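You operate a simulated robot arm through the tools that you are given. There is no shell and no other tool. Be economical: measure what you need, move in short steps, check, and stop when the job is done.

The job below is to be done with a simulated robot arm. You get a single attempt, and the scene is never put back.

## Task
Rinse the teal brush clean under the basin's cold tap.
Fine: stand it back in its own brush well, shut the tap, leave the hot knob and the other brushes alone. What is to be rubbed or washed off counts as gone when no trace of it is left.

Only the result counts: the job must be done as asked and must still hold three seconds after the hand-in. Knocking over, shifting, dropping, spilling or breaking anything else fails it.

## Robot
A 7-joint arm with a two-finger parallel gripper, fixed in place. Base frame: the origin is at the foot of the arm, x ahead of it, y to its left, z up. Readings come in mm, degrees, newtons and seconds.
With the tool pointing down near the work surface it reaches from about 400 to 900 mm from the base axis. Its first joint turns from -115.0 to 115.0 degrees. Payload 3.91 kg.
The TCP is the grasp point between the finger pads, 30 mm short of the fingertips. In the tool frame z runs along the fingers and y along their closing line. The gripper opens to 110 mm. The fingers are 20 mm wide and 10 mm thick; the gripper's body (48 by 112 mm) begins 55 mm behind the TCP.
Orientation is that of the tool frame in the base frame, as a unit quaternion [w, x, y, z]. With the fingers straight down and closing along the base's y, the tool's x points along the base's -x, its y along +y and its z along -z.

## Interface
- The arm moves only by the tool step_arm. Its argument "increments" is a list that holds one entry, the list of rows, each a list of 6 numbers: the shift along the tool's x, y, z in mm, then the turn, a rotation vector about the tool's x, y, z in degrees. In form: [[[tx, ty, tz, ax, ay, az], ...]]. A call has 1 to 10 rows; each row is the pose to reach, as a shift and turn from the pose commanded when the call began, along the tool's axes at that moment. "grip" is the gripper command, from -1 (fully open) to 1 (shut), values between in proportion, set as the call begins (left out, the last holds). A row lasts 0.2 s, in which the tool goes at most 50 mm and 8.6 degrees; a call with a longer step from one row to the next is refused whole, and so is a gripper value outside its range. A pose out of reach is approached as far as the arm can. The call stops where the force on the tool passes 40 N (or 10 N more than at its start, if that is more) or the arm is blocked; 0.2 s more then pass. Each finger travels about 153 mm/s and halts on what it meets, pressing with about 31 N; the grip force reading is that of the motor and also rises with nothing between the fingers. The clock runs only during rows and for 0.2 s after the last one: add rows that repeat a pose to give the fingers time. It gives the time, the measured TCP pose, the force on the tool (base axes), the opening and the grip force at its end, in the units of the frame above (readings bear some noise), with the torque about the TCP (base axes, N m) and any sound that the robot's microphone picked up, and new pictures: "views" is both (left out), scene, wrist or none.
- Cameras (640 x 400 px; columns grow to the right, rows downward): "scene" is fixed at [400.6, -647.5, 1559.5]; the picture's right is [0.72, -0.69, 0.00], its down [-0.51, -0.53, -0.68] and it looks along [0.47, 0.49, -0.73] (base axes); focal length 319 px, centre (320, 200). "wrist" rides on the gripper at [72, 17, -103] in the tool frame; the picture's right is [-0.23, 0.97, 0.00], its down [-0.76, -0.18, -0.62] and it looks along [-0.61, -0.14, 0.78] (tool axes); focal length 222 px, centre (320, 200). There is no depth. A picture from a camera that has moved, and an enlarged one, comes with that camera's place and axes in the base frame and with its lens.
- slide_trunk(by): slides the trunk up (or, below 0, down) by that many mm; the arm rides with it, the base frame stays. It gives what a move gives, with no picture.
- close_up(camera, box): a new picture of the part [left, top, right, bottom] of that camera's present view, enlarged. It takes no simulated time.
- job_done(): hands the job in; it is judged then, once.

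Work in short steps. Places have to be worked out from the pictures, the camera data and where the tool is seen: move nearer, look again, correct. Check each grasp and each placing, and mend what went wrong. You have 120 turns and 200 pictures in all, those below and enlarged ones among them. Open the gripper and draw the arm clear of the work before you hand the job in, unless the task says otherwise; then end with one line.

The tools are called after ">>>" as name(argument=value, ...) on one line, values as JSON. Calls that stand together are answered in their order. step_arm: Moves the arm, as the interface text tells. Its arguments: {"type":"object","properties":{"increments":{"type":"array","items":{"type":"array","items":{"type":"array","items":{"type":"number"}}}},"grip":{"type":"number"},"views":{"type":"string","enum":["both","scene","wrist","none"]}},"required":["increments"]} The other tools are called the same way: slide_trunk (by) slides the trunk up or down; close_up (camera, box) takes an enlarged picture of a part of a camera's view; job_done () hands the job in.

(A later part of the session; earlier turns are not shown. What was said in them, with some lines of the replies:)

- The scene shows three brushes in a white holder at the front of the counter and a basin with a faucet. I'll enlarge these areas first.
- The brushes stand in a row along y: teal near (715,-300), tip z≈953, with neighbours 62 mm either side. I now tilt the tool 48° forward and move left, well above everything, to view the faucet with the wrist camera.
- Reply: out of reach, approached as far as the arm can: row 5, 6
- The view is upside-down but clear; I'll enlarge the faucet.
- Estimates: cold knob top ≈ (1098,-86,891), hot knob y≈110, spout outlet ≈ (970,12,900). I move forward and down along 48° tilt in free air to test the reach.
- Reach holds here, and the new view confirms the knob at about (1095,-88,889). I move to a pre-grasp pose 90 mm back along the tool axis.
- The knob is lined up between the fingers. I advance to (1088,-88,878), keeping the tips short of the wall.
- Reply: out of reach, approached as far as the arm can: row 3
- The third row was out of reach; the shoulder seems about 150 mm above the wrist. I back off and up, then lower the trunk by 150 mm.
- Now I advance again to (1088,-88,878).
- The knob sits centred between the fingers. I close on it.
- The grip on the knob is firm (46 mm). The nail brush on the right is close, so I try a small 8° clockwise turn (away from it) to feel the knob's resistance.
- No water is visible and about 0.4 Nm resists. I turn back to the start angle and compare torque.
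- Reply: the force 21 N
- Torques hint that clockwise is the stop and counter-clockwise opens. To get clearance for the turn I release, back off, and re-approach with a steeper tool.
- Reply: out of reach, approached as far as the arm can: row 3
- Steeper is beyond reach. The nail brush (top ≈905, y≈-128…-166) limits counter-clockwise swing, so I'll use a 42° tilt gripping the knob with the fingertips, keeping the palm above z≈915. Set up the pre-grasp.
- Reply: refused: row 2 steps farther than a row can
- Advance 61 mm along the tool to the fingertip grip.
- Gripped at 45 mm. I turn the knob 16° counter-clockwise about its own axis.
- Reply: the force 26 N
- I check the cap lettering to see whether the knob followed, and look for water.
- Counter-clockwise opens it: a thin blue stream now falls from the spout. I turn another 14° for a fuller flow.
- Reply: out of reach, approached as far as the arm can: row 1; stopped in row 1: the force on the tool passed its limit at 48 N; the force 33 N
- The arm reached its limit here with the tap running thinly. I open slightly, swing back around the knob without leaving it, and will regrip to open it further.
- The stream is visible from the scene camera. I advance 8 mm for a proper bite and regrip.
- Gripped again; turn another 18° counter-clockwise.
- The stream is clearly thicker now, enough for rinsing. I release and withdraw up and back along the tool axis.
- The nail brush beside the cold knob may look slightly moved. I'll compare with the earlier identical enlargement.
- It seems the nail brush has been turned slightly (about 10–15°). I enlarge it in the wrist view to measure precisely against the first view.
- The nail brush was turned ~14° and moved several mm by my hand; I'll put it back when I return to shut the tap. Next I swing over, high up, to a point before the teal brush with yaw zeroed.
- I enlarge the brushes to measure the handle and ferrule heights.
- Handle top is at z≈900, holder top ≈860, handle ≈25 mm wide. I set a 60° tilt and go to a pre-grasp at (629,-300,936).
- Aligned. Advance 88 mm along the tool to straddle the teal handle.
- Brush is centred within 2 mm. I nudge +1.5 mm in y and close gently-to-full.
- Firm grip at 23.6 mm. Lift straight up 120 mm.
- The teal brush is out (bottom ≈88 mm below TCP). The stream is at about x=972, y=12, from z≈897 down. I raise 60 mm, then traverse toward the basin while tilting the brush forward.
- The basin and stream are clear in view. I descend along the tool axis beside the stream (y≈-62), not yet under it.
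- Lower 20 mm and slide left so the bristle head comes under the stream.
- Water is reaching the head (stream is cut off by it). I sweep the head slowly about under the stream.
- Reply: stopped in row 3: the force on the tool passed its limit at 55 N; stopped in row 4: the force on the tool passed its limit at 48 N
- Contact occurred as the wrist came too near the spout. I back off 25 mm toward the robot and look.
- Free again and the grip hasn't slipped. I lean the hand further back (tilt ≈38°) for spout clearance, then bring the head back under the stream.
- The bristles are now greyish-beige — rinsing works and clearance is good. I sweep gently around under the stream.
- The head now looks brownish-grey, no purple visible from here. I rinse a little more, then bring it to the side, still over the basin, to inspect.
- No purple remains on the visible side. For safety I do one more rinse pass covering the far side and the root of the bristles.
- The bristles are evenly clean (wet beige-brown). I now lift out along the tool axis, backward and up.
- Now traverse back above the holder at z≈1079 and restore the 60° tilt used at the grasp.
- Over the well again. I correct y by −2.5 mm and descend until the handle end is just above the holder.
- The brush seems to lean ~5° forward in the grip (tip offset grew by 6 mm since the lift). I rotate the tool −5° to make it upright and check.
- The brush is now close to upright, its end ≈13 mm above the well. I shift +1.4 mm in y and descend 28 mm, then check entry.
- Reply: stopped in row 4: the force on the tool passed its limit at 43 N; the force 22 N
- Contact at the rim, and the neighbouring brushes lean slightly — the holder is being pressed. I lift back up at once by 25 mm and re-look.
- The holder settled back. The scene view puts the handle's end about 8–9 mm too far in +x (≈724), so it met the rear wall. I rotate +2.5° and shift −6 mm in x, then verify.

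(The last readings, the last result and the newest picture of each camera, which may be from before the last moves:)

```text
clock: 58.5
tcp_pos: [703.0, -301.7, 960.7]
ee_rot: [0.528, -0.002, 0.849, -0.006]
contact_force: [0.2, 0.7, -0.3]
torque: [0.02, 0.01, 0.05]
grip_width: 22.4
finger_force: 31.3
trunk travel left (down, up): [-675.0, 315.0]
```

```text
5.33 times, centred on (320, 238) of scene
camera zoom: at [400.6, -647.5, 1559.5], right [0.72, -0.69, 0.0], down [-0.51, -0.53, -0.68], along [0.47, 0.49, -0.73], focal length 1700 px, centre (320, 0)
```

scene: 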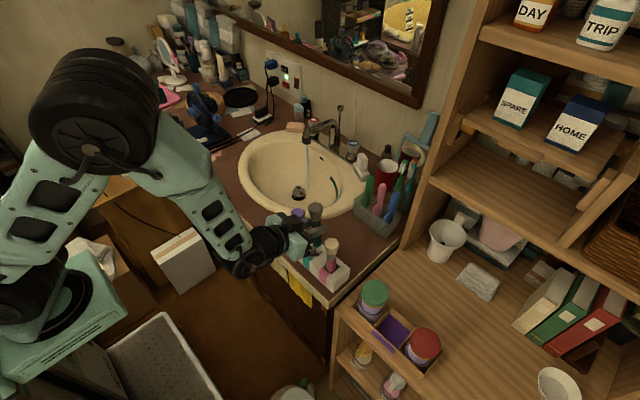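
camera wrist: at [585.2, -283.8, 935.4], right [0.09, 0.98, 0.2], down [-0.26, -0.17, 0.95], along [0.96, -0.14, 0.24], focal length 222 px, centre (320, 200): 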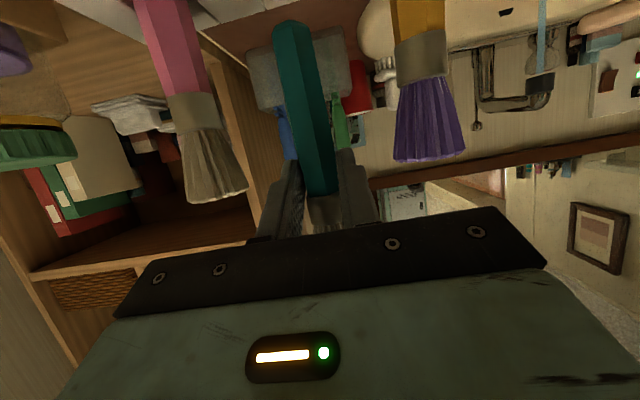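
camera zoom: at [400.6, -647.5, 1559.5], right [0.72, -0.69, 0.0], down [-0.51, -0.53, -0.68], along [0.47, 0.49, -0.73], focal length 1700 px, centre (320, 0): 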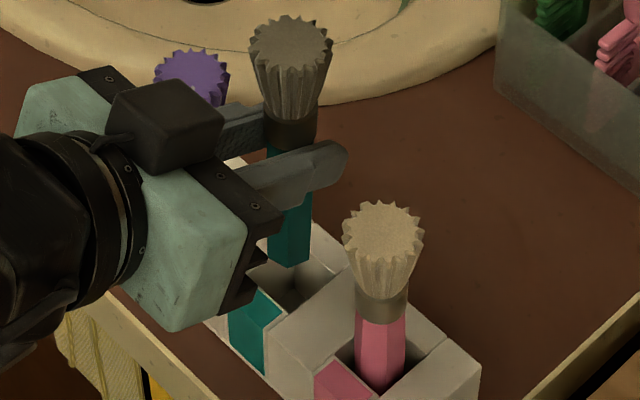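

Handle end is now at about (713–715, -299) and the brush is nearly upright. I descend 30 mm in small steps.

>>> step_arm(increments=[[[4.5, 0, 2.1, 0, 0, 0], [9, 0, 4.2, 0, 0, 0], [13.5, 0, 6.3, 0, 0, 0], [18, 0, 8.4, 0, 0, 0], [22.5, 0, 10.5, 0, 0, 0], [27, 0, 12.6, 0, 0, 0]]], views="none")

>>> close_up(camera="scene", box=[290, 200, 350, 275])

>>> close_up(camera="wrist", box=[160, 0, 480, 210])

```text
clock: 59.9
tcp_pos: [704.0, -301.7, 930.5]
ee_rot: [0.527, -0.002, 0.85, -0.006]
contact_force: [-0.6, -0.3, -0.6]
torque: [-0.03, -0.03, -0.02]
grip_width: 22.1
finger_force: 31.3
trunk travel left (down, up): [-675.0, 315.0]
```

```text
5.33 times, centred on (320, 238) of scene
camera zoom: at [400.6, -647.5, 1559.5], right [0.72, -0.69, 0.0], down [-0.51, -0.53, -0.68], along [0.47, 0.49, -0.73], focal length 1700 px, centre (320, 0)
```

zoom: 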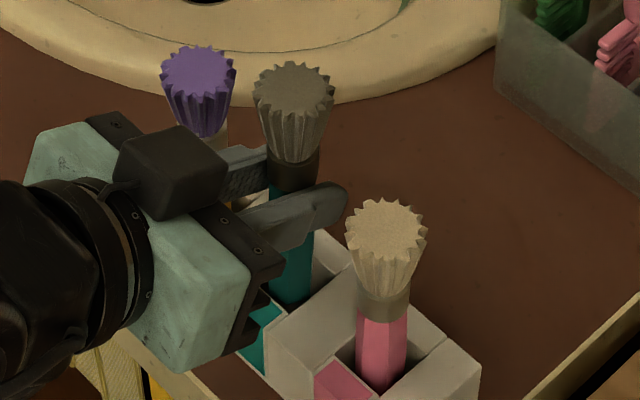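

```text
1.90 times, centred on (320, 105) of wrist
camera zoom: at [577.5, -284.6, 910.9], right [0.1, 0.98, 0.19], down [-0.22, -0.17, 0.96], along [0.97, -0.14, 0.2], focal length 423 px, centre (320, 381)
```

zoom: 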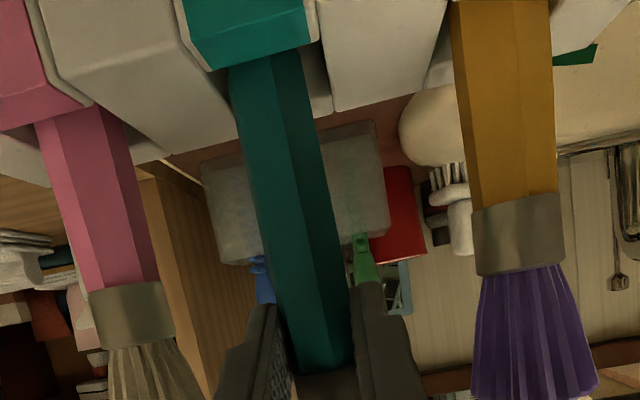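

The handle end is inside the well with no contact. Continue down 36 mm.

>>> step_arm(increments=[[[5.4, 0, 2.7, 0, 0, 0], [10.8, 0, 5.3, 0, 0, 0], [16.1, 0, 8, 0, 0, 0], [21.5, 0, 10.7, 0, 0, 0], [26.9, 0, 13.3, 0, 0, 0], [32.2, 0, 16, 0, 0, 0]]])

>>> close_up(camera="scene", box=[290, 200, 350, 275])

```text
clock: 61.3
tcp_pos: [703.9, -302.2, 893.9]
ee_rot: [0.528, -0.002, 0.849, -0.006]
contact_force: [-0.9, -0.5, 0.2]
torque: [-0.02, 0.01, -0.01]
grip_width: 21.4
finger_force: 30.5
trunk travel left (down, up): [-675.0, 315.0]
camera wrist: at [577.9, -285.0, 874.8], right [0.1, 0.98, 0.19], down [-0.22, -0.17, 0.96], along [0.97, -0.14, 0.2], focal length 222 px, centre (320, 200)
```

scene: 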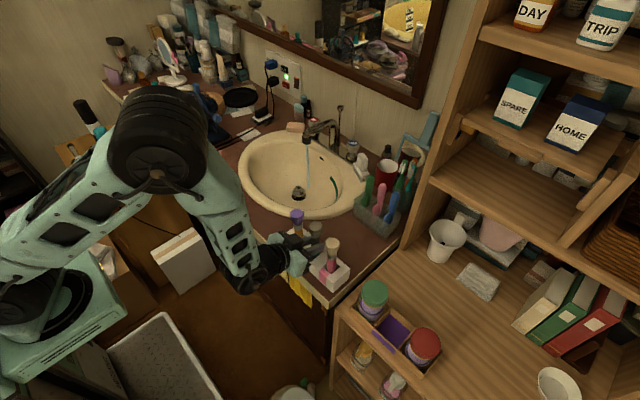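
wrist: 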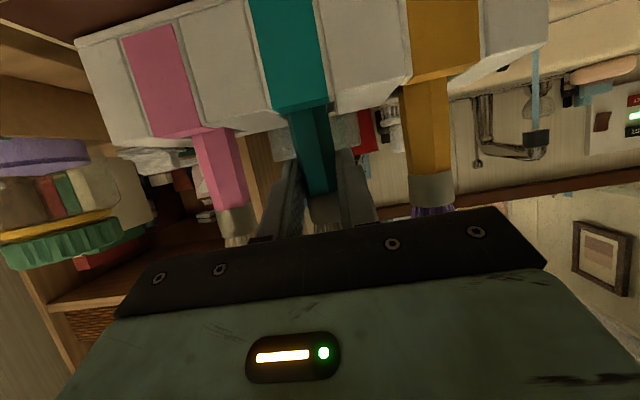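

```text
5.33 times, centred on (320, 238) of scene
camera zoom: at [400.6, -647.5, 1559.5], right [0.72, -0.69, 0.0], down [-0.51, -0.53, -0.68], along [0.47, 0.49, -0.73], focal length 1700 px, centre (320, 0)
```

zoom: 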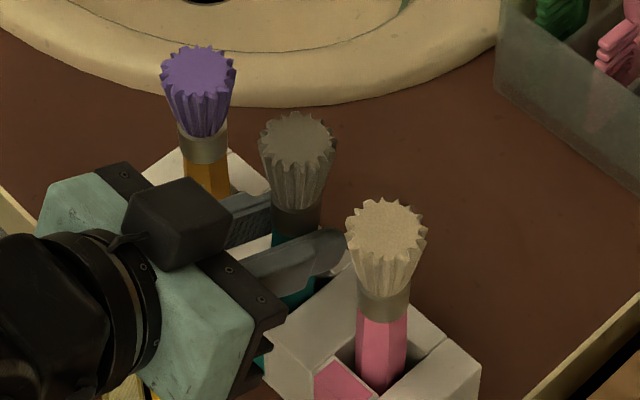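

No contact yet; tip heights nearly match. I lower gently in 2 mm steps until the floor of the well is felt.

>>> step_arm(increments=[[[1.8, 0, 0.9, 0, 0, 0], [3.6, 0, 1.8, 0, 0, 0], [5.4, 0, 2.7, 0, 0, 0]]], views="none")

>>> close_up(camera="scene", box=[290, 200, 350, 275])

```text
clock: 62.1
tcp_pos: [703.2, -300.8, 893.2]
ee_rot: [0.531, -0.003, 0.848, -0.007]
contact_force: [-3.4, -0.9, 32.1]
torque: [-0.18, -0.24, 0.0]
grip_width: 21.3
finger_force: 30.7
trunk travel left (down, up): [-675.0, 315.0]
```

```text
5.33 times, centred on (320, 238) of scene
camera zoom: at [400.6, -647.5, 1559.5], right [0.72, -0.69, 0.0], down [-0.51, -0.53, -0.68], along [0.47, 0.49, -0.73], focal length 1700 px, centre (320, 0)
```

zoom: 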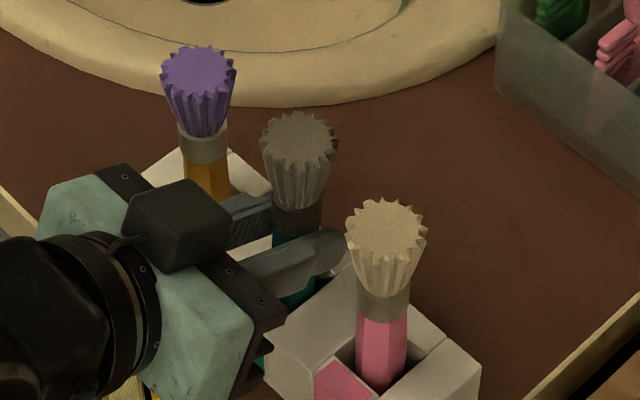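

Floor felt (32 N). I relieve 4 mm, then open to about 56 mm.

>>> step_arm(increments=[[[-3.6, 0, -1.8, 0, 0, 0], [-3.6, 0, -1.8, 0, 0, 0]]], views="none")

>>> step_arm(increments=[[[0, 0, 0, 0, 0, 0], [0, 0, 0, 0, 0, 0], [0, 0, 0, 0, 0, 0]]], grip=-0.02)

>>> close_up(camera="scene", box=[290, 200, 350, 275])

```text
clock: 62.7
tcp_pos: [704.3, -301.2, 893.6]
ee_rot: [0.528, -0.003, 0.849, -0.005]
contact_force: [6.1, 0.5, 13.3]
torque: [0.09, -0.81, 0.01]
grip_width: 21.3
finger_force: 30.9
trunk travel left (down, up): [-675.0, 315.0]
```

```text
clock: 63.5
tcp_pos: [704.0, -300.9, 892.5]
ee_rot: [0.527, -0.002, 0.85, -0.005]
contact_force: [0.3, -0.2, -0.4]
torque: [-0.03, -0.01, -0.02]
grip_width: 55.9
finger_force: 0.0
trunk travel left (down, up): [-675.0, 315.0]
camera wrist: at [577.7, -284.6, 873.1], right [0.1, 0.98, 0.19], down [-0.22, -0.17, 0.96], along [0.97, -0.14, 0.2], focal length 222 px, centre (320, 200)
```

scene: 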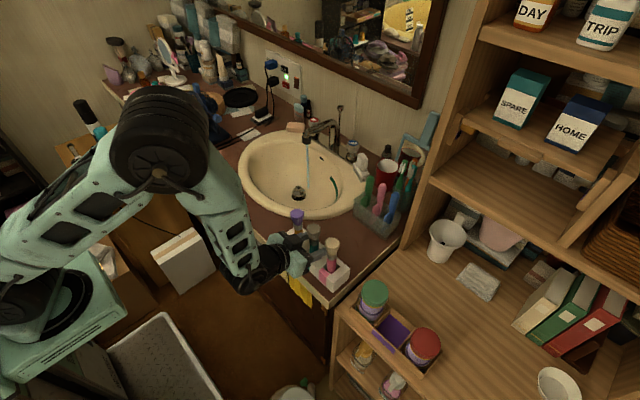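
wrist: 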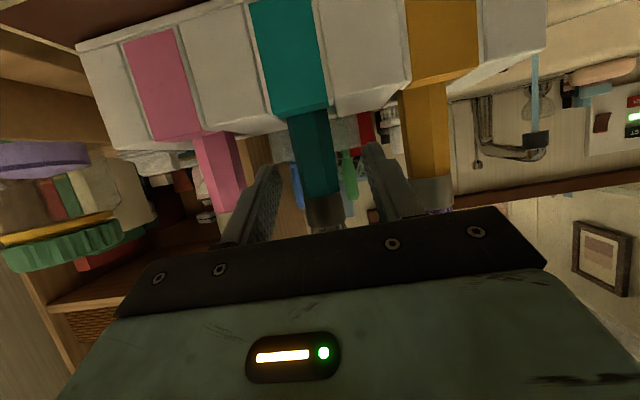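

```text
5.33 times, centred on (320, 238) of scene
camera zoom: at [400.6, -647.5, 1559.5], right [0.72, -0.69, 0.0], down [-0.51, -0.53, -0.68], along [0.47, 0.49, -0.73], focal length 1700 px, centre (320, 0)
```

zoom: 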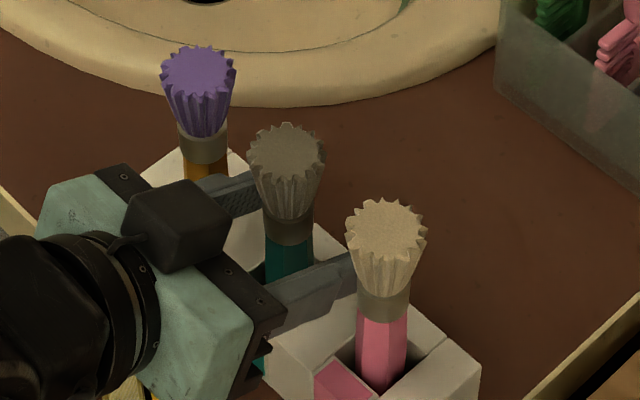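

The brush stands on its own in its well. I withdraw along the tool axis, then up, and check all three brushes.

>>> step_arm(increments=[[[0, 0, -30, 0, 0, 0], [0, 0, -60, 0, 0, 0], [0, 0, -100, 0, 0, 0], [-40, 0, -120, 0, 0, 0], [-80, 0, -140, 0, 0, 0], [-120, 0, -150, 0, 0, 0]]])

>>> close_up(camera="scene", box=[260, 190, 380, 300])

```text
clock: 64.9
tcp_pos: [621.6, -297.0, 1067.0]
ee_rot: [0.528, -0.003, 0.849, -0.004]
contact_force: [0.4, 0.0, 0.0]
torque: [0.01, -0.02, 0.01]
grip_width: 56.3
finger_force: 0.2
out of reach, approached as far as the arm can: row 4, 5
trunk travel left (down, up): [-675.0, 315.0]
camera wrist: at [495.8, -281.1, 1046.7], right [0.1, 0.98, 0.19], down [-0.22, -0.17, 0.96], along [0.97, -0.14, 0.2], focal length 222 px, centre (320, 200)
```

scene: 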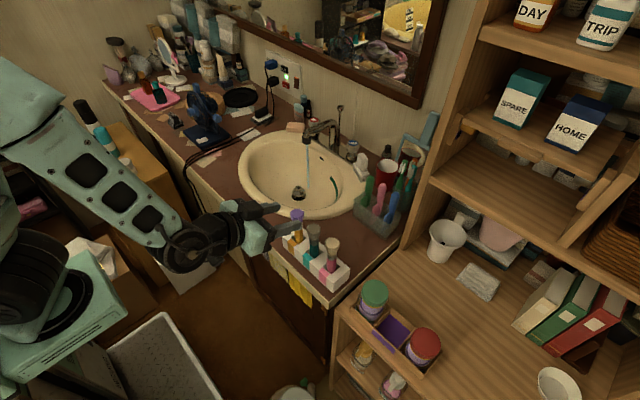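
wrist: 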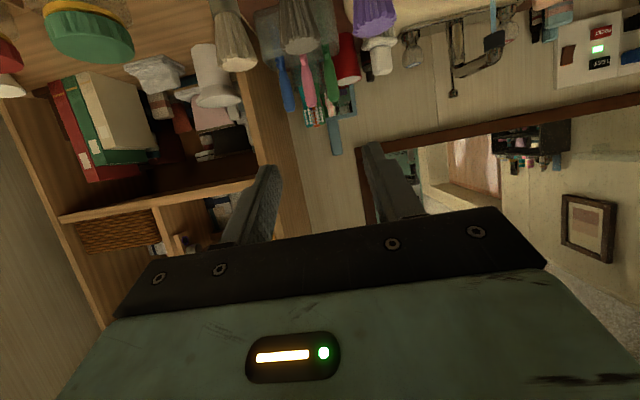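

```text
3.64 times, centred on (320, 245) of scene
camera zoom: at [400.6, -647.5, 1559.5], right [0.72, -0.69, 0.0], down [-0.51, -0.53, -0.68], along [0.47, 0.49, -0.73], focal length 1159 px, centre (320, 36)
```

zoom: 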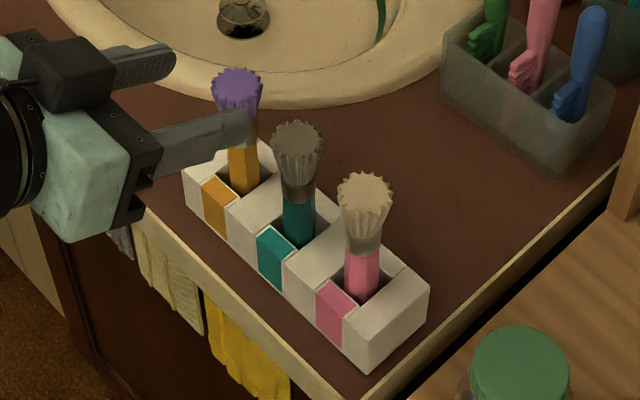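

All three brushes stand exactly as at the start, with the teal one clean. Now back to the tap: I move high toward the faucet and restore the 42° tilt.

>>> step_arm(increments=[[[-12, 26, 32.6, 0, 2.7, 0], [-25, 52, 65, 0, 5.4, 0], [-37, 78, 98, 0, 8.1, 0], [-50, 104, 130, 0, 10.8, 0], [-62, 130, 163, 0, 13.5, 0], [-74, 157, 196, 0, 16.2, 0], [-87, 183, 228, 0, 19, 0], [-99, 209, 261, 0, 21.7, 0]]], grip=-0.15)

```text
clock: 66.7
tcp_pos: [902.2, -91.7, 1038.3]
ee_rot: [0.358, -0.001, 0.934, -0.006]
contact_force: [-0.5, -0.6, 0.2]
torque: [0.01, 0.03, 0.06]
grip_width: 63.4
finger_force: 0.0
trunk travel left (down, up): [-675.0, 315.0]
camera wrist: at [778.9, -74.5, 1065.1], right [0.17, 0.97, 0.14], down [0.15, -0.17, 0.97], along [0.97, -0.15, -0.17], focal length 222 px, centre (320, 200)
```

scene: 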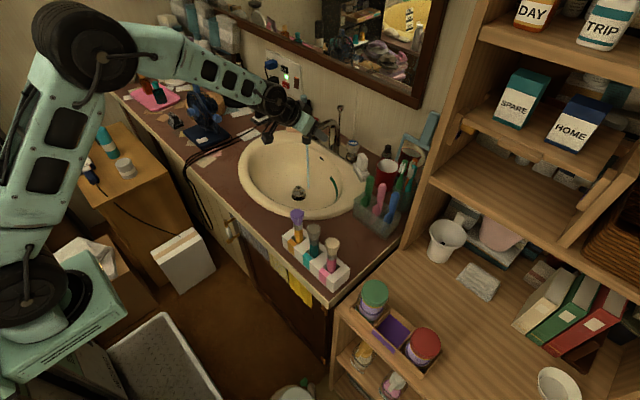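
wrist: 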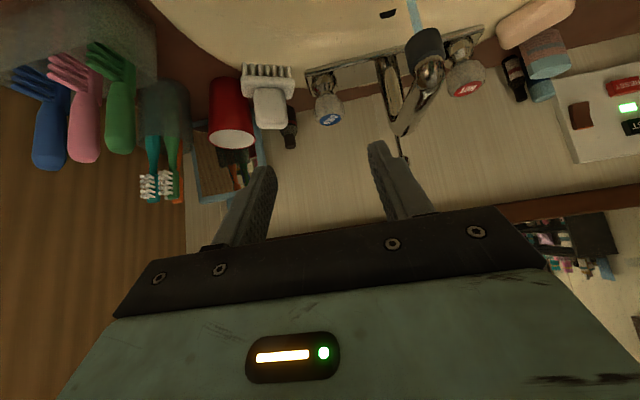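

Proceed to the pre-grasp point 60 mm back from the knob.

>>> step_arm(increments=[[[-8.5, 1, 40.6, 0, 0, 0], [-17, 2, 81.2, 0, 0, 0], [-25.5, 3, 121.8, 0, 0, 0], [-34, 3, 162.4, 0, 0, 0], [-34, 3, 162.4, 0, 0, 0]]], views="wrist")

```text
clock: 67.9
tcp_pos: [1034.4, -88.5, 936.9]
ee_rot: [0.358, -0.001, 0.934, -0.006]
contact_force: [1.1, -0.1, 1.2]
torque: [-0.01, -0.03, 0.02]
grip_width: 63.0
finger_force: 0.1
trunk travel left (down, up): [-675.0, 315.0]
camera wrist: at [910.4, -71.2, 965.0], right [0.17, 0.98, 0.14], down [0.15, -0.17, 0.97], along [0.97, -0.15, -0.17], focal length 222 px, centre (320, 200)
```

wrist: 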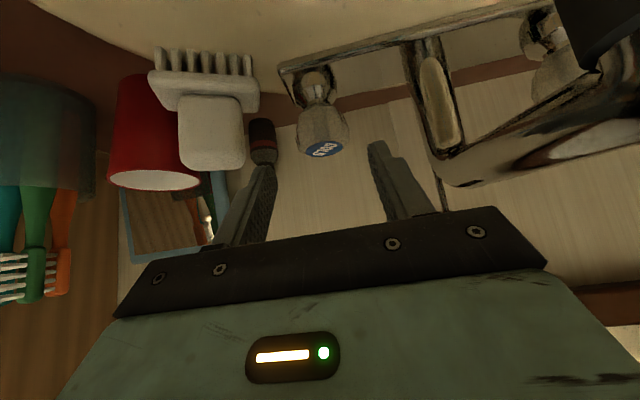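

The nail brush is only slightly turned (about 4 mm and 14° from before). I advance to the knob with +4° yaw, keeping the opening at 63 mm.

>>> step_arm(increments=[[[0.5, -0.8, 31, -1.3, 0, -1.5], [1.3, -1.7, 62, -2.7, 0, -3], [1.3, -1.7, 62, -2.7, 0, -3]]], views="none")

>>> step_arm(increments=[[[0, 0, 0, 0, 0, 0], [0, 0, 0, 0, 0, 0], [0, 0, 0, 0, 0, 0]]], grip=1, views="wrist")

```text
clock: 68.7
tcp_pos: [1075.3, -92.0, 893.0]
ee_rot: [0.358, -0.035, 0.933, 0.008]
contact_force: [-0.4, -0.1, 0.8]
torque: [0.03, -0.02, -0.02]
grip_width: 63.2
finger_force: 0.0
trunk travel left (down, up): [-675.0, 315.0]
```

```text
clock: 69.5
tcp_pos: [1074.6, -89.1, 893.3]
ee_rot: [0.358, -0.033, 0.933, 0.007]
contact_force: [-1.5, 9.0, -1.1]
torque: [1.13, 0.07, 0.15]
grip_width: 45.9
finger_force: 44.8
trunk travel left (down, up): [-675.0, 315.0]
camera wrist: at [950.2, -81.2, 920.6], right [0.1, 0.98, 0.14], down [0.16, -0.16, 0.97], along [0.98, -0.08, -0.18], focal length 222 px, centre (320, 200)
```

wrist: 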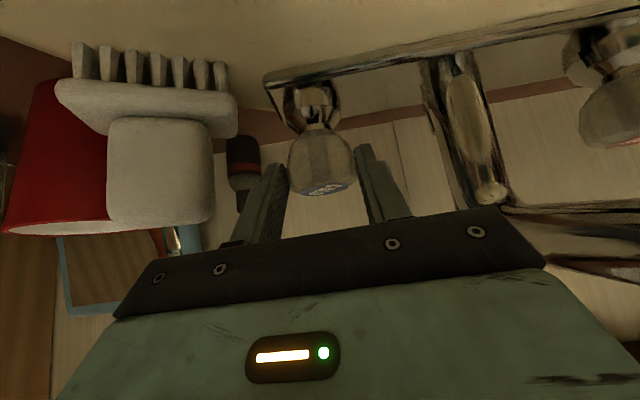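

Turn the knob 12° clockwise.

>>> step_arm(increments=[[[0, 1.2, 0, 2.7, 0, 3], [0, 2.4, 0, 5.4, 0, 6], [0, 3.6, 0, 8, 0, 8.9], [0, 3.6, 0, 8, 0, 8.9]]], views="none")

>>> close_up(camera="scene", box=[270, 90, 390, 220])

```text
clock: 70.5
tcp_pos: [1075.1, -84.5, 893.0]
ee_rot: [0.358, 0.063, 0.931, -0.03]
contact_force: [7.4, 21.8, -7.0]
torque: [0.88, -0.45, 0.45]
grip_width: 46.0
finger_force: 44.4
trunk travel left (down, up): [-675.0, 315.0]
```

```text
3.08 times, centred on (330, 155) of scene
camera zoom: at [400.6, -647.5, 1559.5], right [0.72, -0.69, 0.0], down [-0.51, -0.53, -0.68], along [0.47, 0.49, -0.73], focal length 980 px, centre (289, 338)
```

zoom: 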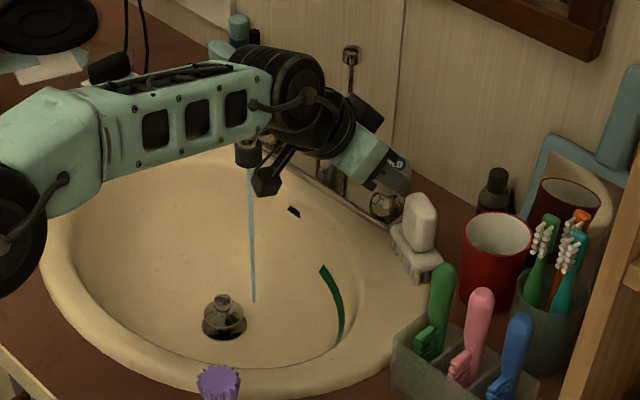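

The stream is thinner: closing works. Open, swing back 12°, and regrip.

>>> step_arm(increments=[[[0, 0, 0, 0, 0, 0], [0, 0, 0, 0, 0, 0], [-0.2, -1.5, 0.2, -4, 0, -4.45], [-0.4, -3, 0.3, -8, 0, -8.9], [-0.4, -3, 0.3, -8, 0, -8.9]]], grip=-0.15, views="none")

>>> step_arm(increments=[[[0, 0, 0, 0, 0, 0], [0, 0, 0, 0, 0, 0], [0, 0, 0, 0, 0, 0]]], grip=1, views="none")

>>> step_arm(increments=[[[0, 1.2, 0, 2.7, 0, 3], [0, 2.4, 0, 5.4, 0, 6], [0, 3.6, 0, 8, 0, 8.9], [0, 3.6, 0, 8, 0, 8.9]]], views="none")

>>> close_up(camera="scene", box=[270, 90, 390, 220])

```text
clock: 71.7
tcp_pos: [1074.1, -91.1, 893.6]
ee_rot: [0.357, -0.035, 0.933, 0.007]
contact_force: [0.1, 0.2, 0.7]
torque: [0.01, 0.01, -0.01]
grip_width: 63.3
finger_force: 0.1
trunk travel left (down, up): [-675.0, 315.0]
```

```text
clock: 72.5
tcp_pos: [1074.4, -89.8, 894.1]
ee_rot: [0.357, -0.034, 0.933, 0.007]
contact_force: [-0.1, 7.6, -0.4]
torque: [0.6, 0.05, 0.16]
grip_width: 45.4
finger_force: 45.0
trunk travel left (down, up): [-675.0, 315.0]
```

```text
clock: 73.5
tcp_pos: [1074.1, -86.4, 892.1]
ee_rot: [0.358, 0.064, 0.931, -0.03]
contact_force: [-1.9, 18.5, -3.0]
torque: [0.85, 0.08, 0.37]
grip_width: 45.7
finger_force: 45.6
trunk travel left (down, up): [-675.0, 315.0]
```

```text
3.08 times, centred on (330, 155) of scene
camera zoom: at [400.6, -647.5, 1559.5], right [0.72, -0.69, 0.0], down [-0.51, -0.53, -0.68], along [0.47, 0.49, -0.73], focal length 980 px, centre (289, 338)
```

zoom: 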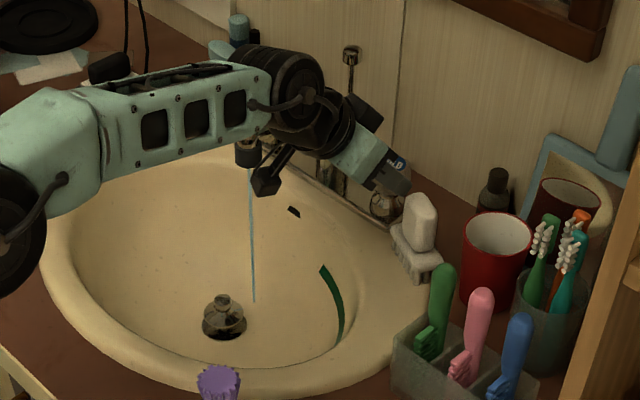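

Thinner still. Repeat the cycle once more.

>>> step_arm(increments=[[[0, 0, 0, 0, 0, 0], [0, 0, 0, 0, 0, 0], [-0.2, -1.5, 0.2, -4, 0, -4.45], [-0.4, -3, 0.3, -8, 0, -8.9], [-0.4, -3, 0.3, -8, 0, -8.9]]], grip=-0.15, views="none")

>>> step_arm(increments=[[[0, 0, 0, 0, 0, 0], [0, 0, 0, 0, 0, 0], [0, 0, 0, 0, 0, 0]]], grip=1, views="none")

>>> step_arm(increments=[[[0, 1.2, 0, 2.7, 0, 3], [0, 2.4, 0, 5.4, 0, 6], [0, 3.6, 0, 8, 0, 8.9], [0, 3.6, 0, 8, 0, 8.9]]], views="none")

>>> close_up(camera="scene", box=[270, 90, 390, 220])

```text
clock: 74.7
tcp_pos: [1074.5, -91.1, 893.9]
ee_rot: [0.358, -0.033, 0.933, 0.007]
contact_force: [0.6, 1.2, 0.3]
torque: [-0.02, -0.01, -0.01]
grip_width: 63.4
finger_force: 0.0
trunk travel left (down, up): [-675.0, 315.0]
```

```text
clock: 75.5
tcp_pos: [1074.4, -89.7, 892.6]
ee_rot: [0.357, -0.034, 0.934, 0.007]
contact_force: [-1.3, 7.6, 0.3]
torque: [0.87, 0.04, 0.13]
grip_width: 45.9
finger_force: 44.7
trunk travel left (down, up): [-675.0, 315.0]
```

```text
clock: 76.5
tcp_pos: [1075.1, -85.9, 892.9]
ee_rot: [0.359, 0.063, 0.931, -0.03]
contact_force: [7.7, 14.0, -3.6]
torque: [0.67, -0.39, 0.33]
grip_width: 46.0
finger_force: 44.9
trunk travel left (down, up): [-675.0, 315.0]
```

```text
3.08 times, centred on (330, 155) of scene
camera zoom: at [400.6, -647.5, 1559.5], right [0.72, -0.69, 0.0], down [-0.51, -0.53, -0.68], along [0.47, 0.49, -0.73], focal length 980 px, centre (289, 338)
```

zoom: 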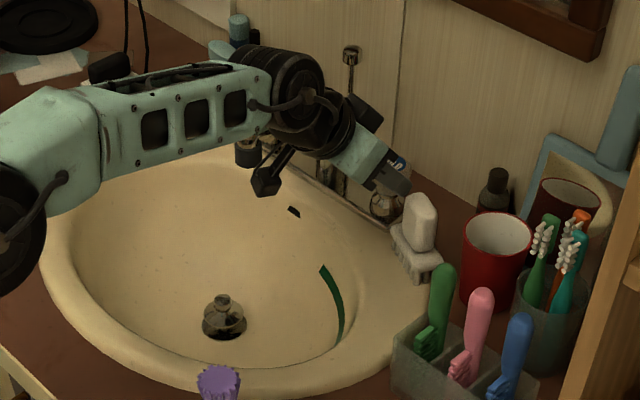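

The water has stopped. One more cycle ensures the knob is at its closed stop.

>>> step_arm(increments=[[[0, 0, 0, 0, 0, 0], [0, 0, 0, 0, 0, 0], [-0.2, -1.5, 0.2, -4, 0, -4.45], [-0.4, -3, 0.3, -8, 0, -8.9], [-0.4, -3, 0.3, -8, 0, -8.9]]], grip=-0.15, views="none")

>>> step_arm(increments=[[[0, 0, 0, 0, 0, 0], [0, 0, 0, 0, 0, 0], [0, 0, 0, 0, 0, 0]]], grip=1, views="none")

>>> step_arm(increments=[[[0, 1.2, 0, 2.7, 0, 3], [0, 2.4, 0, 5.4, 0, 6], [0, 3.6, 0, 8, 0, 8.9], [0, 3.6, 0, 8, 0, 8.9]]], views="none")

```text
clock: 77.7
tcp_pos: [1073.9, -88.6, 892.4]
ee_rot: [0.359, -0.035, 0.933, 0.007]
contact_force: [1.0, 1.1, 0.8]
torque: [-0.07, 0.04, -0.02]
grip_width: 63.5
finger_force: 0.1
trunk travel left (down, up): [-675.0, 315.0]
```

```text
clock: 78.5
tcp_pos: [1074.5, -90.0, 894.5]
ee_rot: [0.358, -0.033, 0.933, 0.007]
contact_force: [0.2, 2.1, -0.3]
torque: [0.7, 0.08, 0.06]
grip_width: 46.0
finger_force: 45.6
trunk travel left (down, up): [-675.0, 315.0]
```

```text
clock: 79.5
tcp_pos: [1073.1, -84.9, 893.2]
ee_rot: [0.357, 0.063, 0.931, -0.031]
contact_force: [-1.3, 6.1, -4.0]
torque: [0.27, -0.09, 0.63]
grip_width: 45.9
finger_force: 44.9
trunk travel left (down, up): [-675.0, 315.0]
```

Torque rose to 0.63 Nm: the knob is at its stop. Release and withdraw, then inspect knob and nail brush.

>>> step_arm(increments=[[[0, 0, 0, 0, 0, 0], [0, 0, 0, 0, 0, 0], [-0.2, -1.5, 0.2, -4, 0, -4.45], [-0.2, -1.5, -30, -5.4, 0, -6], [-0.2, -1.5, -65, -5.4, 0, -6]]], grip=-0.15)

>>> close_up(camera="scene", box=[280, 90, 380, 170])

```text
clock: 80.7
tcp_pos: [1028.3, -80.7, 939.8]
ee_rot: [0.358, -0.002, 0.934, -0.005]
contact_force: [0.5, 0.1, -0.1]
torque: [-0.03, 0.01, 0.0]
grip_width: 63.3
finger_force: 0.1
trunk travel left (down, up): [-675.0, 315.0]
camera wrist: at [905.4, -64.3, 967.5], right [0.17, 0.98, 0.14], down [0.15, -0.17, 0.97], along [0.97, -0.14, -0.17], focal length 222 px, centre (320, 200)
```

scene: 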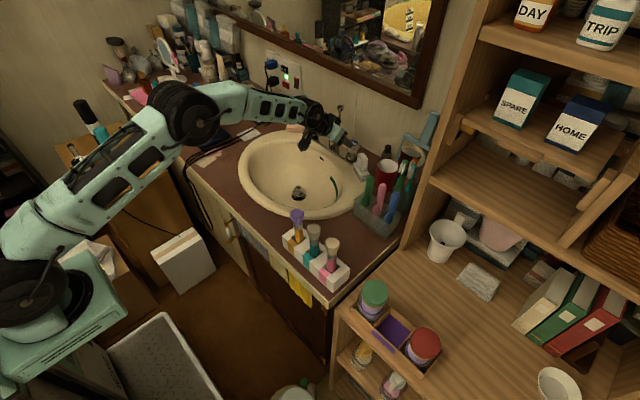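
wrist: 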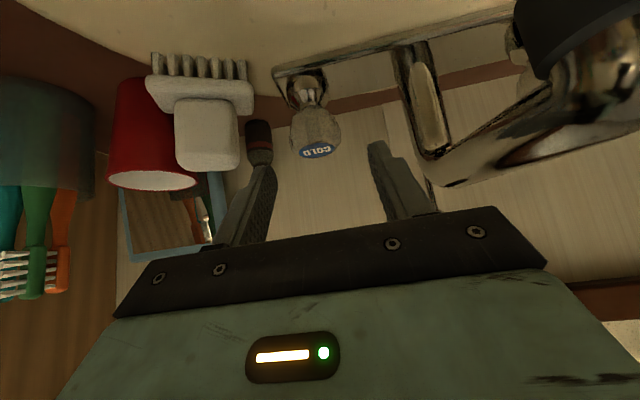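

```text
5.00 times, centred on (330, 130) of scene
camera zoom: at [400.6, -647.5, 1559.5], right [0.72, -0.69, 0.0], down [-0.51, -0.53, -0.68], along [0.47, 0.49, -0.73], focal length 1593 px, centre (270, 550)
```

zoom: 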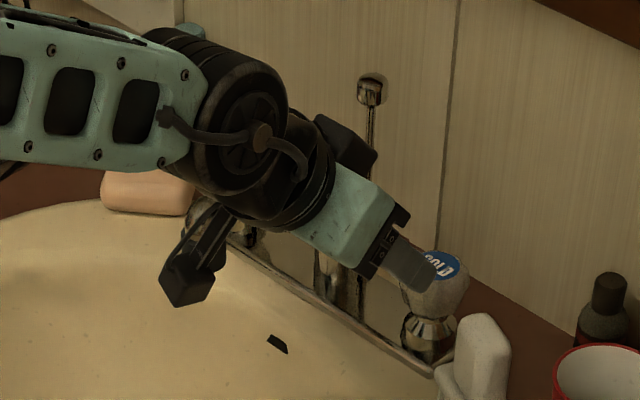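

Tap is shut and the lettering is back at its original orientation. I withdraw the arm well clear and compare the nail brush with the first pictures.

>>> step_arm(increments=[[[-10, 0, -45, 0, 0, 0], [-20, 0, -90, 0, 0, 0], [-30, 0, -135, 0, 0, 0], [-40, 0, -180, 0, 0, 0], [-50, 0, -225, 0, 0, 0], [-60, 20, -268, 0, 0, 0], [-70, 50, -300, 0, 0, 0], [-70, 90, -320, 0, 0, 0]]], views="none")

>>> close_up(camera="scene", box=[250, 80, 410, 230])

>>> close_up(camera="scene", box=[280, 90, 380, 170])

```text
clock: 82.5
tcp_pos: [868.5, 11.4, 1228.0]
ee_rot: [0.359, -0.001, 0.933, -0.007]
contact_force: [-0.5, -1.3, 0.5]
torque: [0.03, -0.01, 0.04]
grip_width: 63.3
finger_force: 0.1
trunk travel left (down, up): [-675.0, 315.0]
```

```text
2.67 times, centred on (330, 155) of scene
camera zoom: at [400.6, -647.5, 1559.5], right [0.72, -0.69, 0.0], down [-0.51, -0.53, -0.68], along [0.47, 0.49, -0.73], focal length 850 px, centre (293, 320)
```

zoom: 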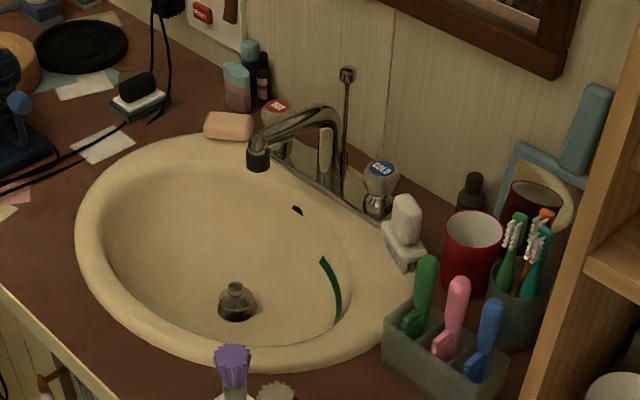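

```text
5.00 times, centred on (330, 130) of scene
camera zoom: at [400.6, -647.5, 1559.5], right [0.72, -0.69, 0.0], down [-0.51, -0.53, -0.68], along [0.47, 0.49, -0.73], focal length 1593 px, centre (270, 550)
```

zoom: 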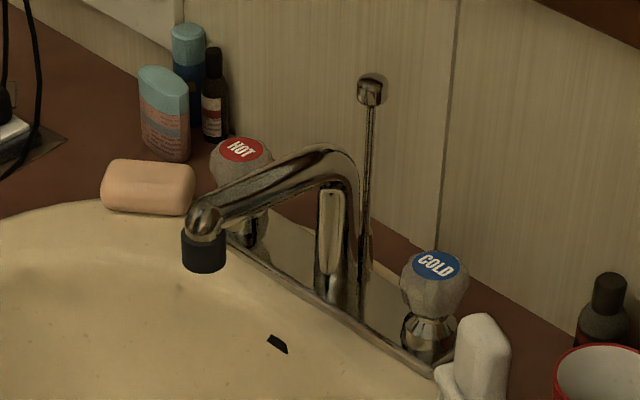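

The knob matches its original look exactly. The nail brush sits ≈8 mm and ≈13° off its first pose, so I'll put it back by pinching its handle: go to a pre-grasp at yaw −26°, 90 mm back.

>>> step_arm(increments=[[[11, -18.5, 34.7, 2.2, 0, 2.4], [22, -37, 69.4, 4.4, 0, 4.8], [33, -55.5, 104, 6.5, 0, 7.2], [44.5, -74, 139, 8.7, 0, 9.6], [55.6, -92.5, 173.5, 10.9, 0, 12], [66.7, -111, 208, 13, 0, 14.5], [78, -129.5, 243, 15.2, 0, 16.9], [89, -148, 277.6, 17.4, 0, 19.3], [89, -148, 277.6, 17.4, 0, 19.3]]], grip=-0.36)

```text
clock: 84.5
tcp_pos: [989.2, -141.0, 962.5]
ee_rot: [0.351, 0.208, 0.909, -0.087]
contact_force: [0.5, -0.4, 0.0]
torque: [0.0, 0.01, 0.03]
grip_width: 74.8
finger_force: 0.1
trunk travel left (down, up): [-675.0, 315.0]
camera wrist: at [884.5, -71.3, 989.4], right [0.58, 0.8, 0.14], down [0.06, -0.21, 0.98], along [0.81, -0.56, -0.17], focal length 222 px, centre (320, 200)
```

scene: 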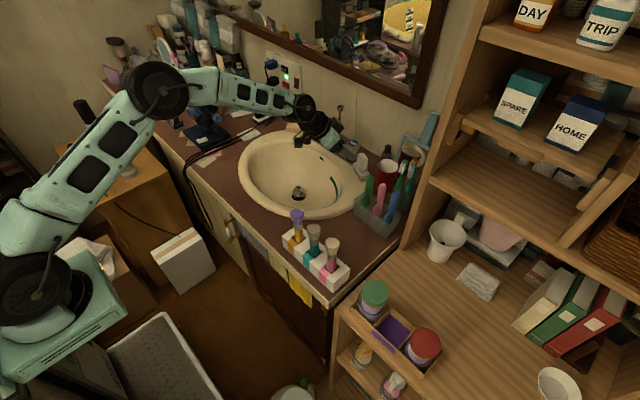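
wrist: 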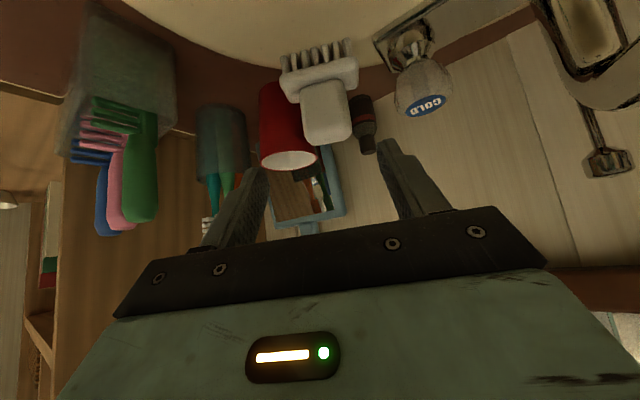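

The brush handle lies between the fingers with matching yaw. Advance 55 mm and check again.

>>> step_arm(increments=[[[0.5, 0.5, 28, 0, 0, 0], [1, 1, 55, 0, 0, 0], [1, 1, 55, 0, 0, 0]]], views="wrist")

>>> close_up(camera="scene", box=[330, 130, 400, 190])

```text
clock: 85.3
tcp_pos: [1021.8, -155.4, 920.9]
ee_rot: [0.35, 0.208, 0.909, -0.086]
contact_force: [0.0, 0.6, 0.2]
torque: [0.05, 0.01, 0.02]
grip_width: 74.7
finger_force: 0.1
trunk travel left (down, up): [-675.0, 315.0]
camera wrist: at [917.2, -85.8, 947.4], right [0.58, 0.8, 0.14], down [0.06, -0.21, 0.98], along [0.81, -0.56, -0.17], focal length 222 px, centre (320, 200)
```

wrist: 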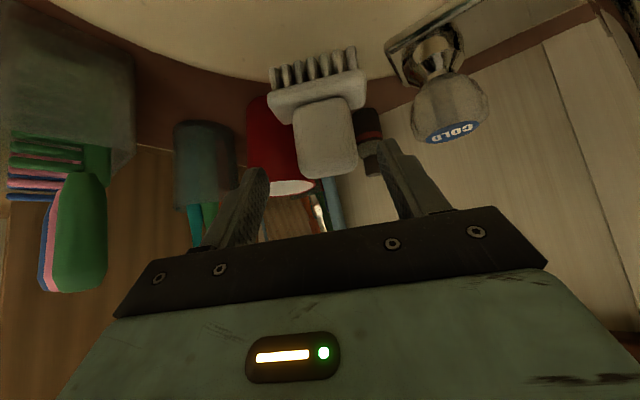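

```text
6.67 times, centred on (365, 160) of scene
camera zoom: at [400.6, -647.5, 1559.5], right [0.72, -0.69, 0.0], down [-0.51, -0.53, -0.68], along [0.47, 0.49, -0.73], focal length 2124 px, centre (20, 467)
```

zoom: 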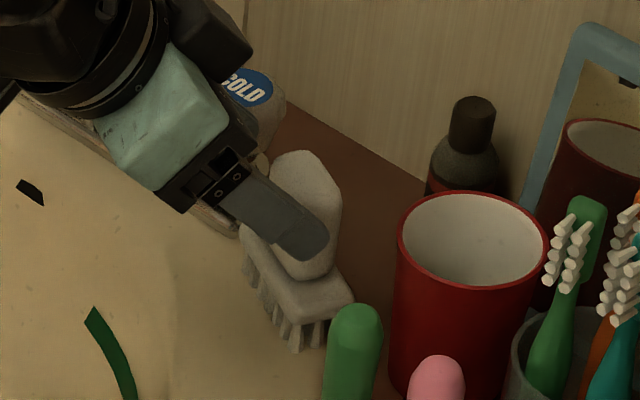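

Well aligned. Advance the last 30 mm and close on the handle.

>>> step_arm(increments=[[[0, 0, 15, 0, 0, 0], [0, 0, 30, 0, 0, 0], [0, 0, 30, 0, 0, 0]]], views="none")

>>> step_arm(increments=[[[0, 0, 0, 0, 0, 0], [0, 0, 0, 0, 0, 0], [0, 0, 0, 0, 0, 0]]], grip=1, views="wrist")

>>> close_up(camera="scene", box=[330, 130, 400, 190])

```text
clock: 86.1
tcp_pos: [1039.8, -163.5, 896.5]
ee_rot: [0.351, 0.208, 0.909, -0.086]
contact_force: [-1.3, 0.6, 0.3]
torque: [-0.01, 0.03, -0.01]
grip_width: 74.7
finger_force: 0.1
trunk travel left (down, up): [-675.0, 315.0]
```

```text
clock: 86.9
tcp_pos: [1039.9, -163.4, 898.8]
ee_rot: [0.35, 0.208, 0.909, -0.087]
contact_force: [1.5, 2.0, 1.8]
torque: [0.08, -0.11, -0.01]
grip_width: 44.9
finger_force: 31.4
trunk travel left (down, up): [-675.0, 315.0]
camera wrist: at [935.9, -95.0, 924.7], right [0.58, 0.8, 0.14], down [0.06, -0.21, 0.98], along [0.81, -0.56, -0.17], focal length 222 px, centre (320, 200)
```

wrist: 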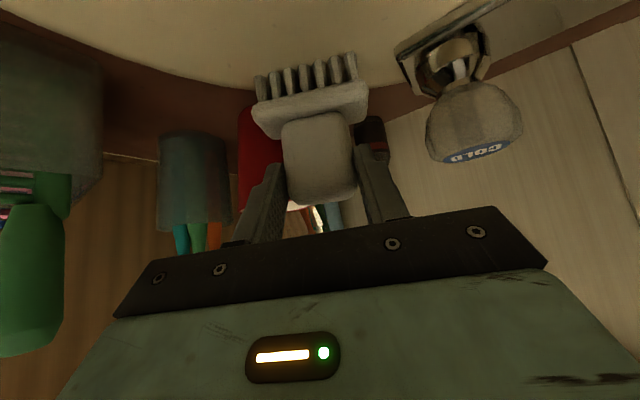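

```text
6.67 times, centred on (365, 160) of scene
camera zoom: at [400.6, -647.5, 1559.5], right [0.72, -0.69, 0.0], down [-0.51, -0.53, -0.68], along [0.47, 0.49, -0.73], focal length 2124 px, centre (20, 467)
```

zoom: 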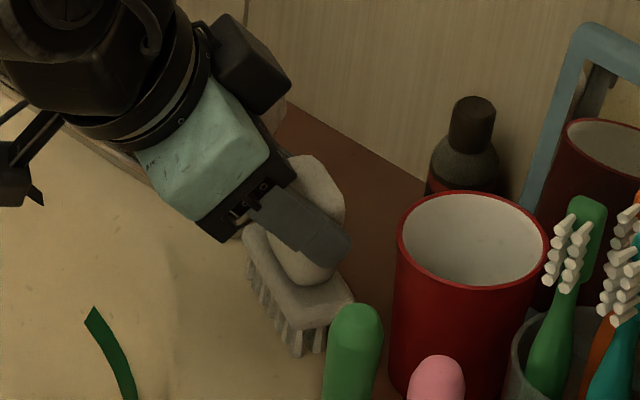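

Firm pinch (45 mm). I lift 3 mm, turn −13° about the brush, shift (+6,−6) mm at its centre and set it down.

>>> step_arm(increments=[[[-2, 0, -2.2, 0, 0, 0], [-3.5, -0.1, -0.8, 2.2, 0, 2.4], [-5, -0.2, 0.6, 4.4, 0, 4.8], [-6.6, -0.3, 2, 6.5, 0, 7.2], [-8.2, -0.4, 3.4, 8.7, 0, 9.66], [-8.2, -0.4, 3.4, 8.7, 0, 9.66], [-7.2, -0.4, 4.5, 8.7, 0, 9.66], [-6.2, -0.4, 5.6, 8.7, 0, 9.66]]], views="wrist")

>>> close_up(camera="scene", box=[280, 90, 380, 170])

```text
clock: 88.7
tcp_pos: [1045.9, -167.4, 898.8]
ee_rot: [0.341, 0.309, 0.879, -0.125]
contact_force: [-0.5, 0.4, 2.0]
torque: [-0.09, 0.13, -0.05]
grip_width: 44.6
finger_force: 30.8
trunk travel left (down, up): [-675.0, 315.0]
camera wrist: at [960.4, -76.5, 924.3], right [0.74, 0.65, 0.14], down [0.0, -0.22, 0.98], along [0.67, -0.72, -0.17], focal length 222 px, centre (320, 200)
```

wrist: 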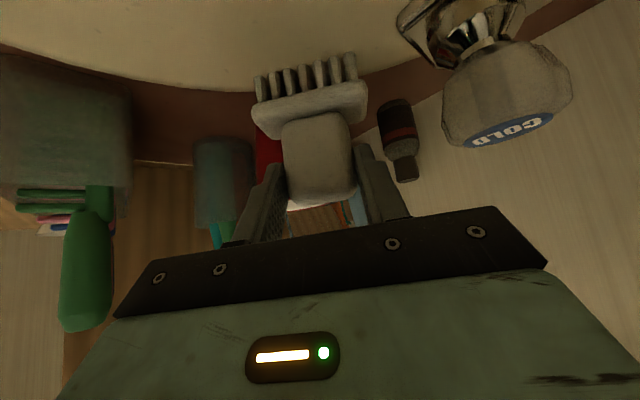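

```text
5.00 times, centred on (330, 130) of scene
camera zoom: at [400.6, -647.5, 1559.5], right [0.72, -0.69, 0.0], down [-0.51, -0.53, -0.68], along [0.47, 0.49, -0.73], focal length 1593 px, centre (270, 550)
```

zoom: 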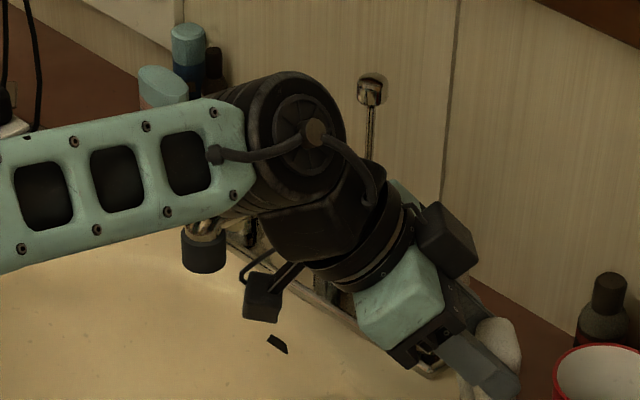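

The handle top is back at its original picture position (~497,317). Open and withdraw along the tool axis.

>>> step_arm(increments=[[[0, 0, 0, 0, 0, 0], [0, 0, 0, 0, 0, 0], [0, 0, 0, 0, 0, 0]]], grip=-0.3, views="none")

>>> step_arm(increments=[[[0, 0, -30, 0, 0, 0], [0, 0, -60, 0, 0, 0], [0, 0, -100, 0, 0, 0], [-20, 0, -145, 0, 0, 0], [-40, 0, -190, 0, 0, 0], [-55, 0, -230, 0, 0, 0], [-65, 0, -270, 0, 0, 0]]], views="wrist")

>>> close_up(camera="scene", box=[280, 90, 380, 170])

>>> close_up(camera="scene", box=[250, 80, 410, 230])

```text
clock: 89.5
tcp_pos: [1046.1, -167.3, 897.1]
ee_rot: [0.339, 0.31, 0.879, -0.125]
contact_force: [0.7, -0.2, 1.0]
torque: [0.02, 0.0, 0.02]
grip_width: 71.6
finger_force: 0.0
trunk travel left (down, up): [-675.0, 315.0]
```

```text
clock: 91.1
tcp_pos: [945.2, -80.2, 1140.6]
ee_rot: [0.34, 0.31, 0.879, -0.125]
contact_force: [-0.1, 0.3, -1.1]
torque: [-0.04, -0.01, -0.04]
grip_width: 71.5
finger_force: 0.0
trunk travel left (down, up): [-675.0, 315.0]
camera wrist: at [858.6, 9.6, 1166.9], right [0.74, 0.65, 0.14], down [0.01, -0.22, 0.98], along [0.67, -0.73, -0.17], focal length 222 px, centre (320, 200)
```

wrist: 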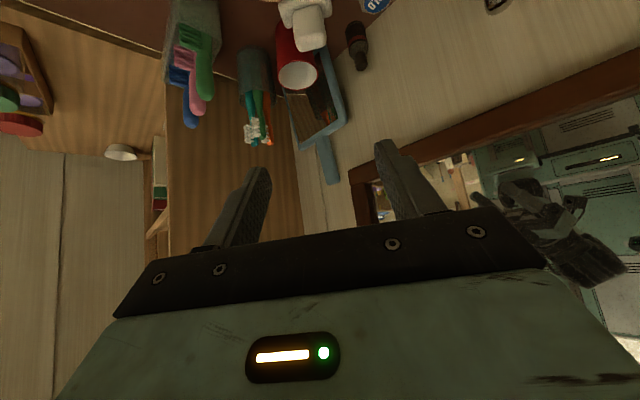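

```text
5.00 times, centred on (330, 130) of scene
camera zoom: at [400.6, -647.5, 1559.5], right [0.72, -0.69, 0.0], down [-0.51, -0.53, -0.68], along [0.47, 0.49, -0.73], focal length 1593 px, centre (270, 550)
```

zoom: 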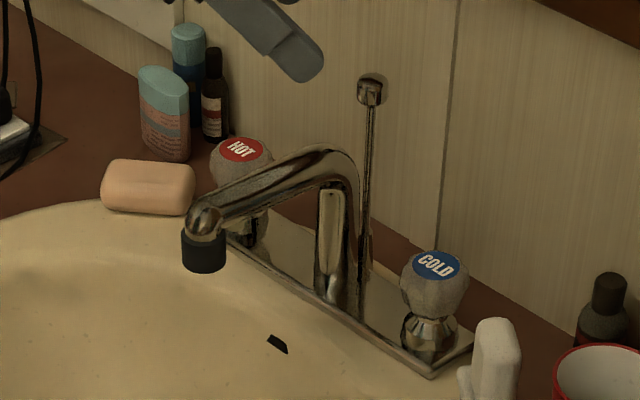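

```text
2.67 times, centred on (330, 155) of scene
camera zoom: at [400.6, -647.5, 1559.5], right [0.72, -0.69, 0.0], down [-0.51, -0.53, -0.68], along [0.47, 0.49, -0.73], focal length 850 px, centre (293, 320)
```

zoom: 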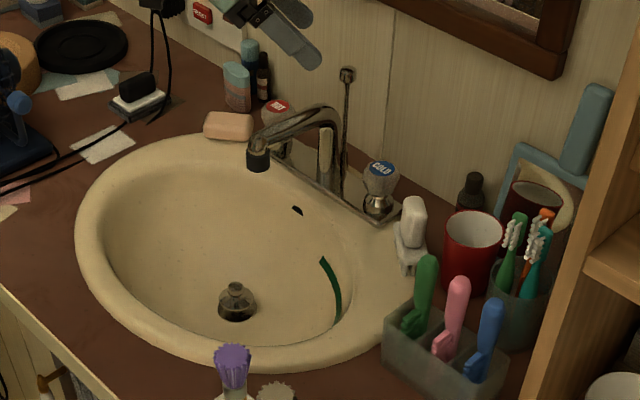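

The nail brush is back in its original place, the tap is shut, and the water is off. I open the gripper fully, draw back, and take a final look.

>>> step_arm(increments=[[[-20, 0, -40, 0, 0, 0], [-40, 0, -80, 0, 0, 0], [-50, 0, -120, 0, 0, 0]]], grip=-1, views="scene")

>>> close_up(camera="scene", box=[260, 190, 380, 300])

```text
clock: 91.9
tcp_pos: [910.1, -52.1, 1262.2]
ee_rot: [0.339, 0.31, 0.88, -0.125]
contact_force: [-0.7, 0.7, -0.3]
torque: [0.01, 0.01, -0.02]
grip_width: 110.2
finger_force: 0.2
trunk travel left (down, up): [-675.0, 315.0]
```

scene: 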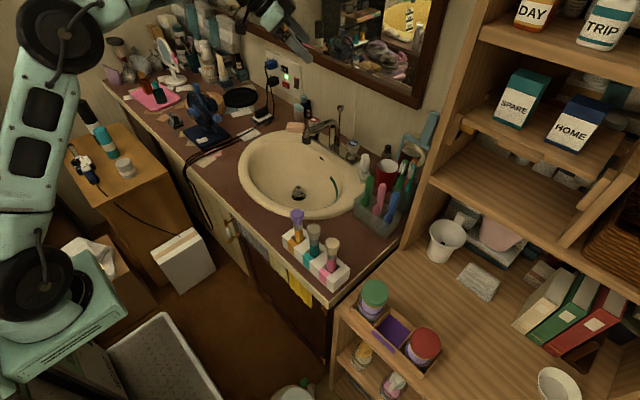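

```text
3.64 times, centred on (320, 245) of scene
camera zoom: at [400.6, -647.5, 1559.5], right [0.72, -0.69, 0.0], down [-0.51, -0.53, -0.68], along [0.47, 0.49, -0.73], focal length 1159 px, centre (320, 36)
```

zoom: 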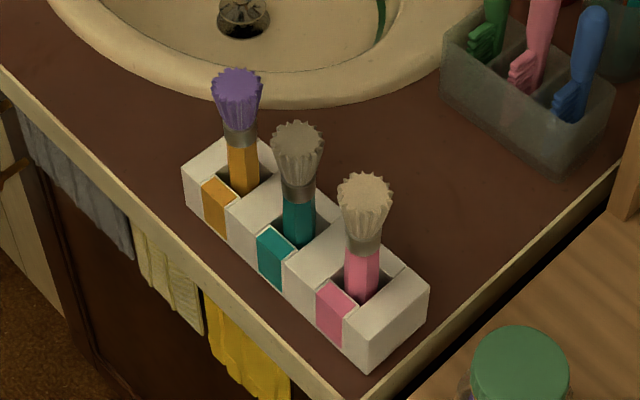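

All is in place: the teal brush is clean in its own well, drying lighter, the tap is shut, and the arm is clear. Handing in.

>>> job_done()

```text
The job is handed in.
```

The teal brush is rinsed clean and standing in its own well, and the cold tap is shut; the hot knob was not touched. While working the tap I knocked the nail brush beside it about 8 mm out of place and put it back. I also bumped the brush holder once, which tilted the other two brushes briefly; both stand where they started.
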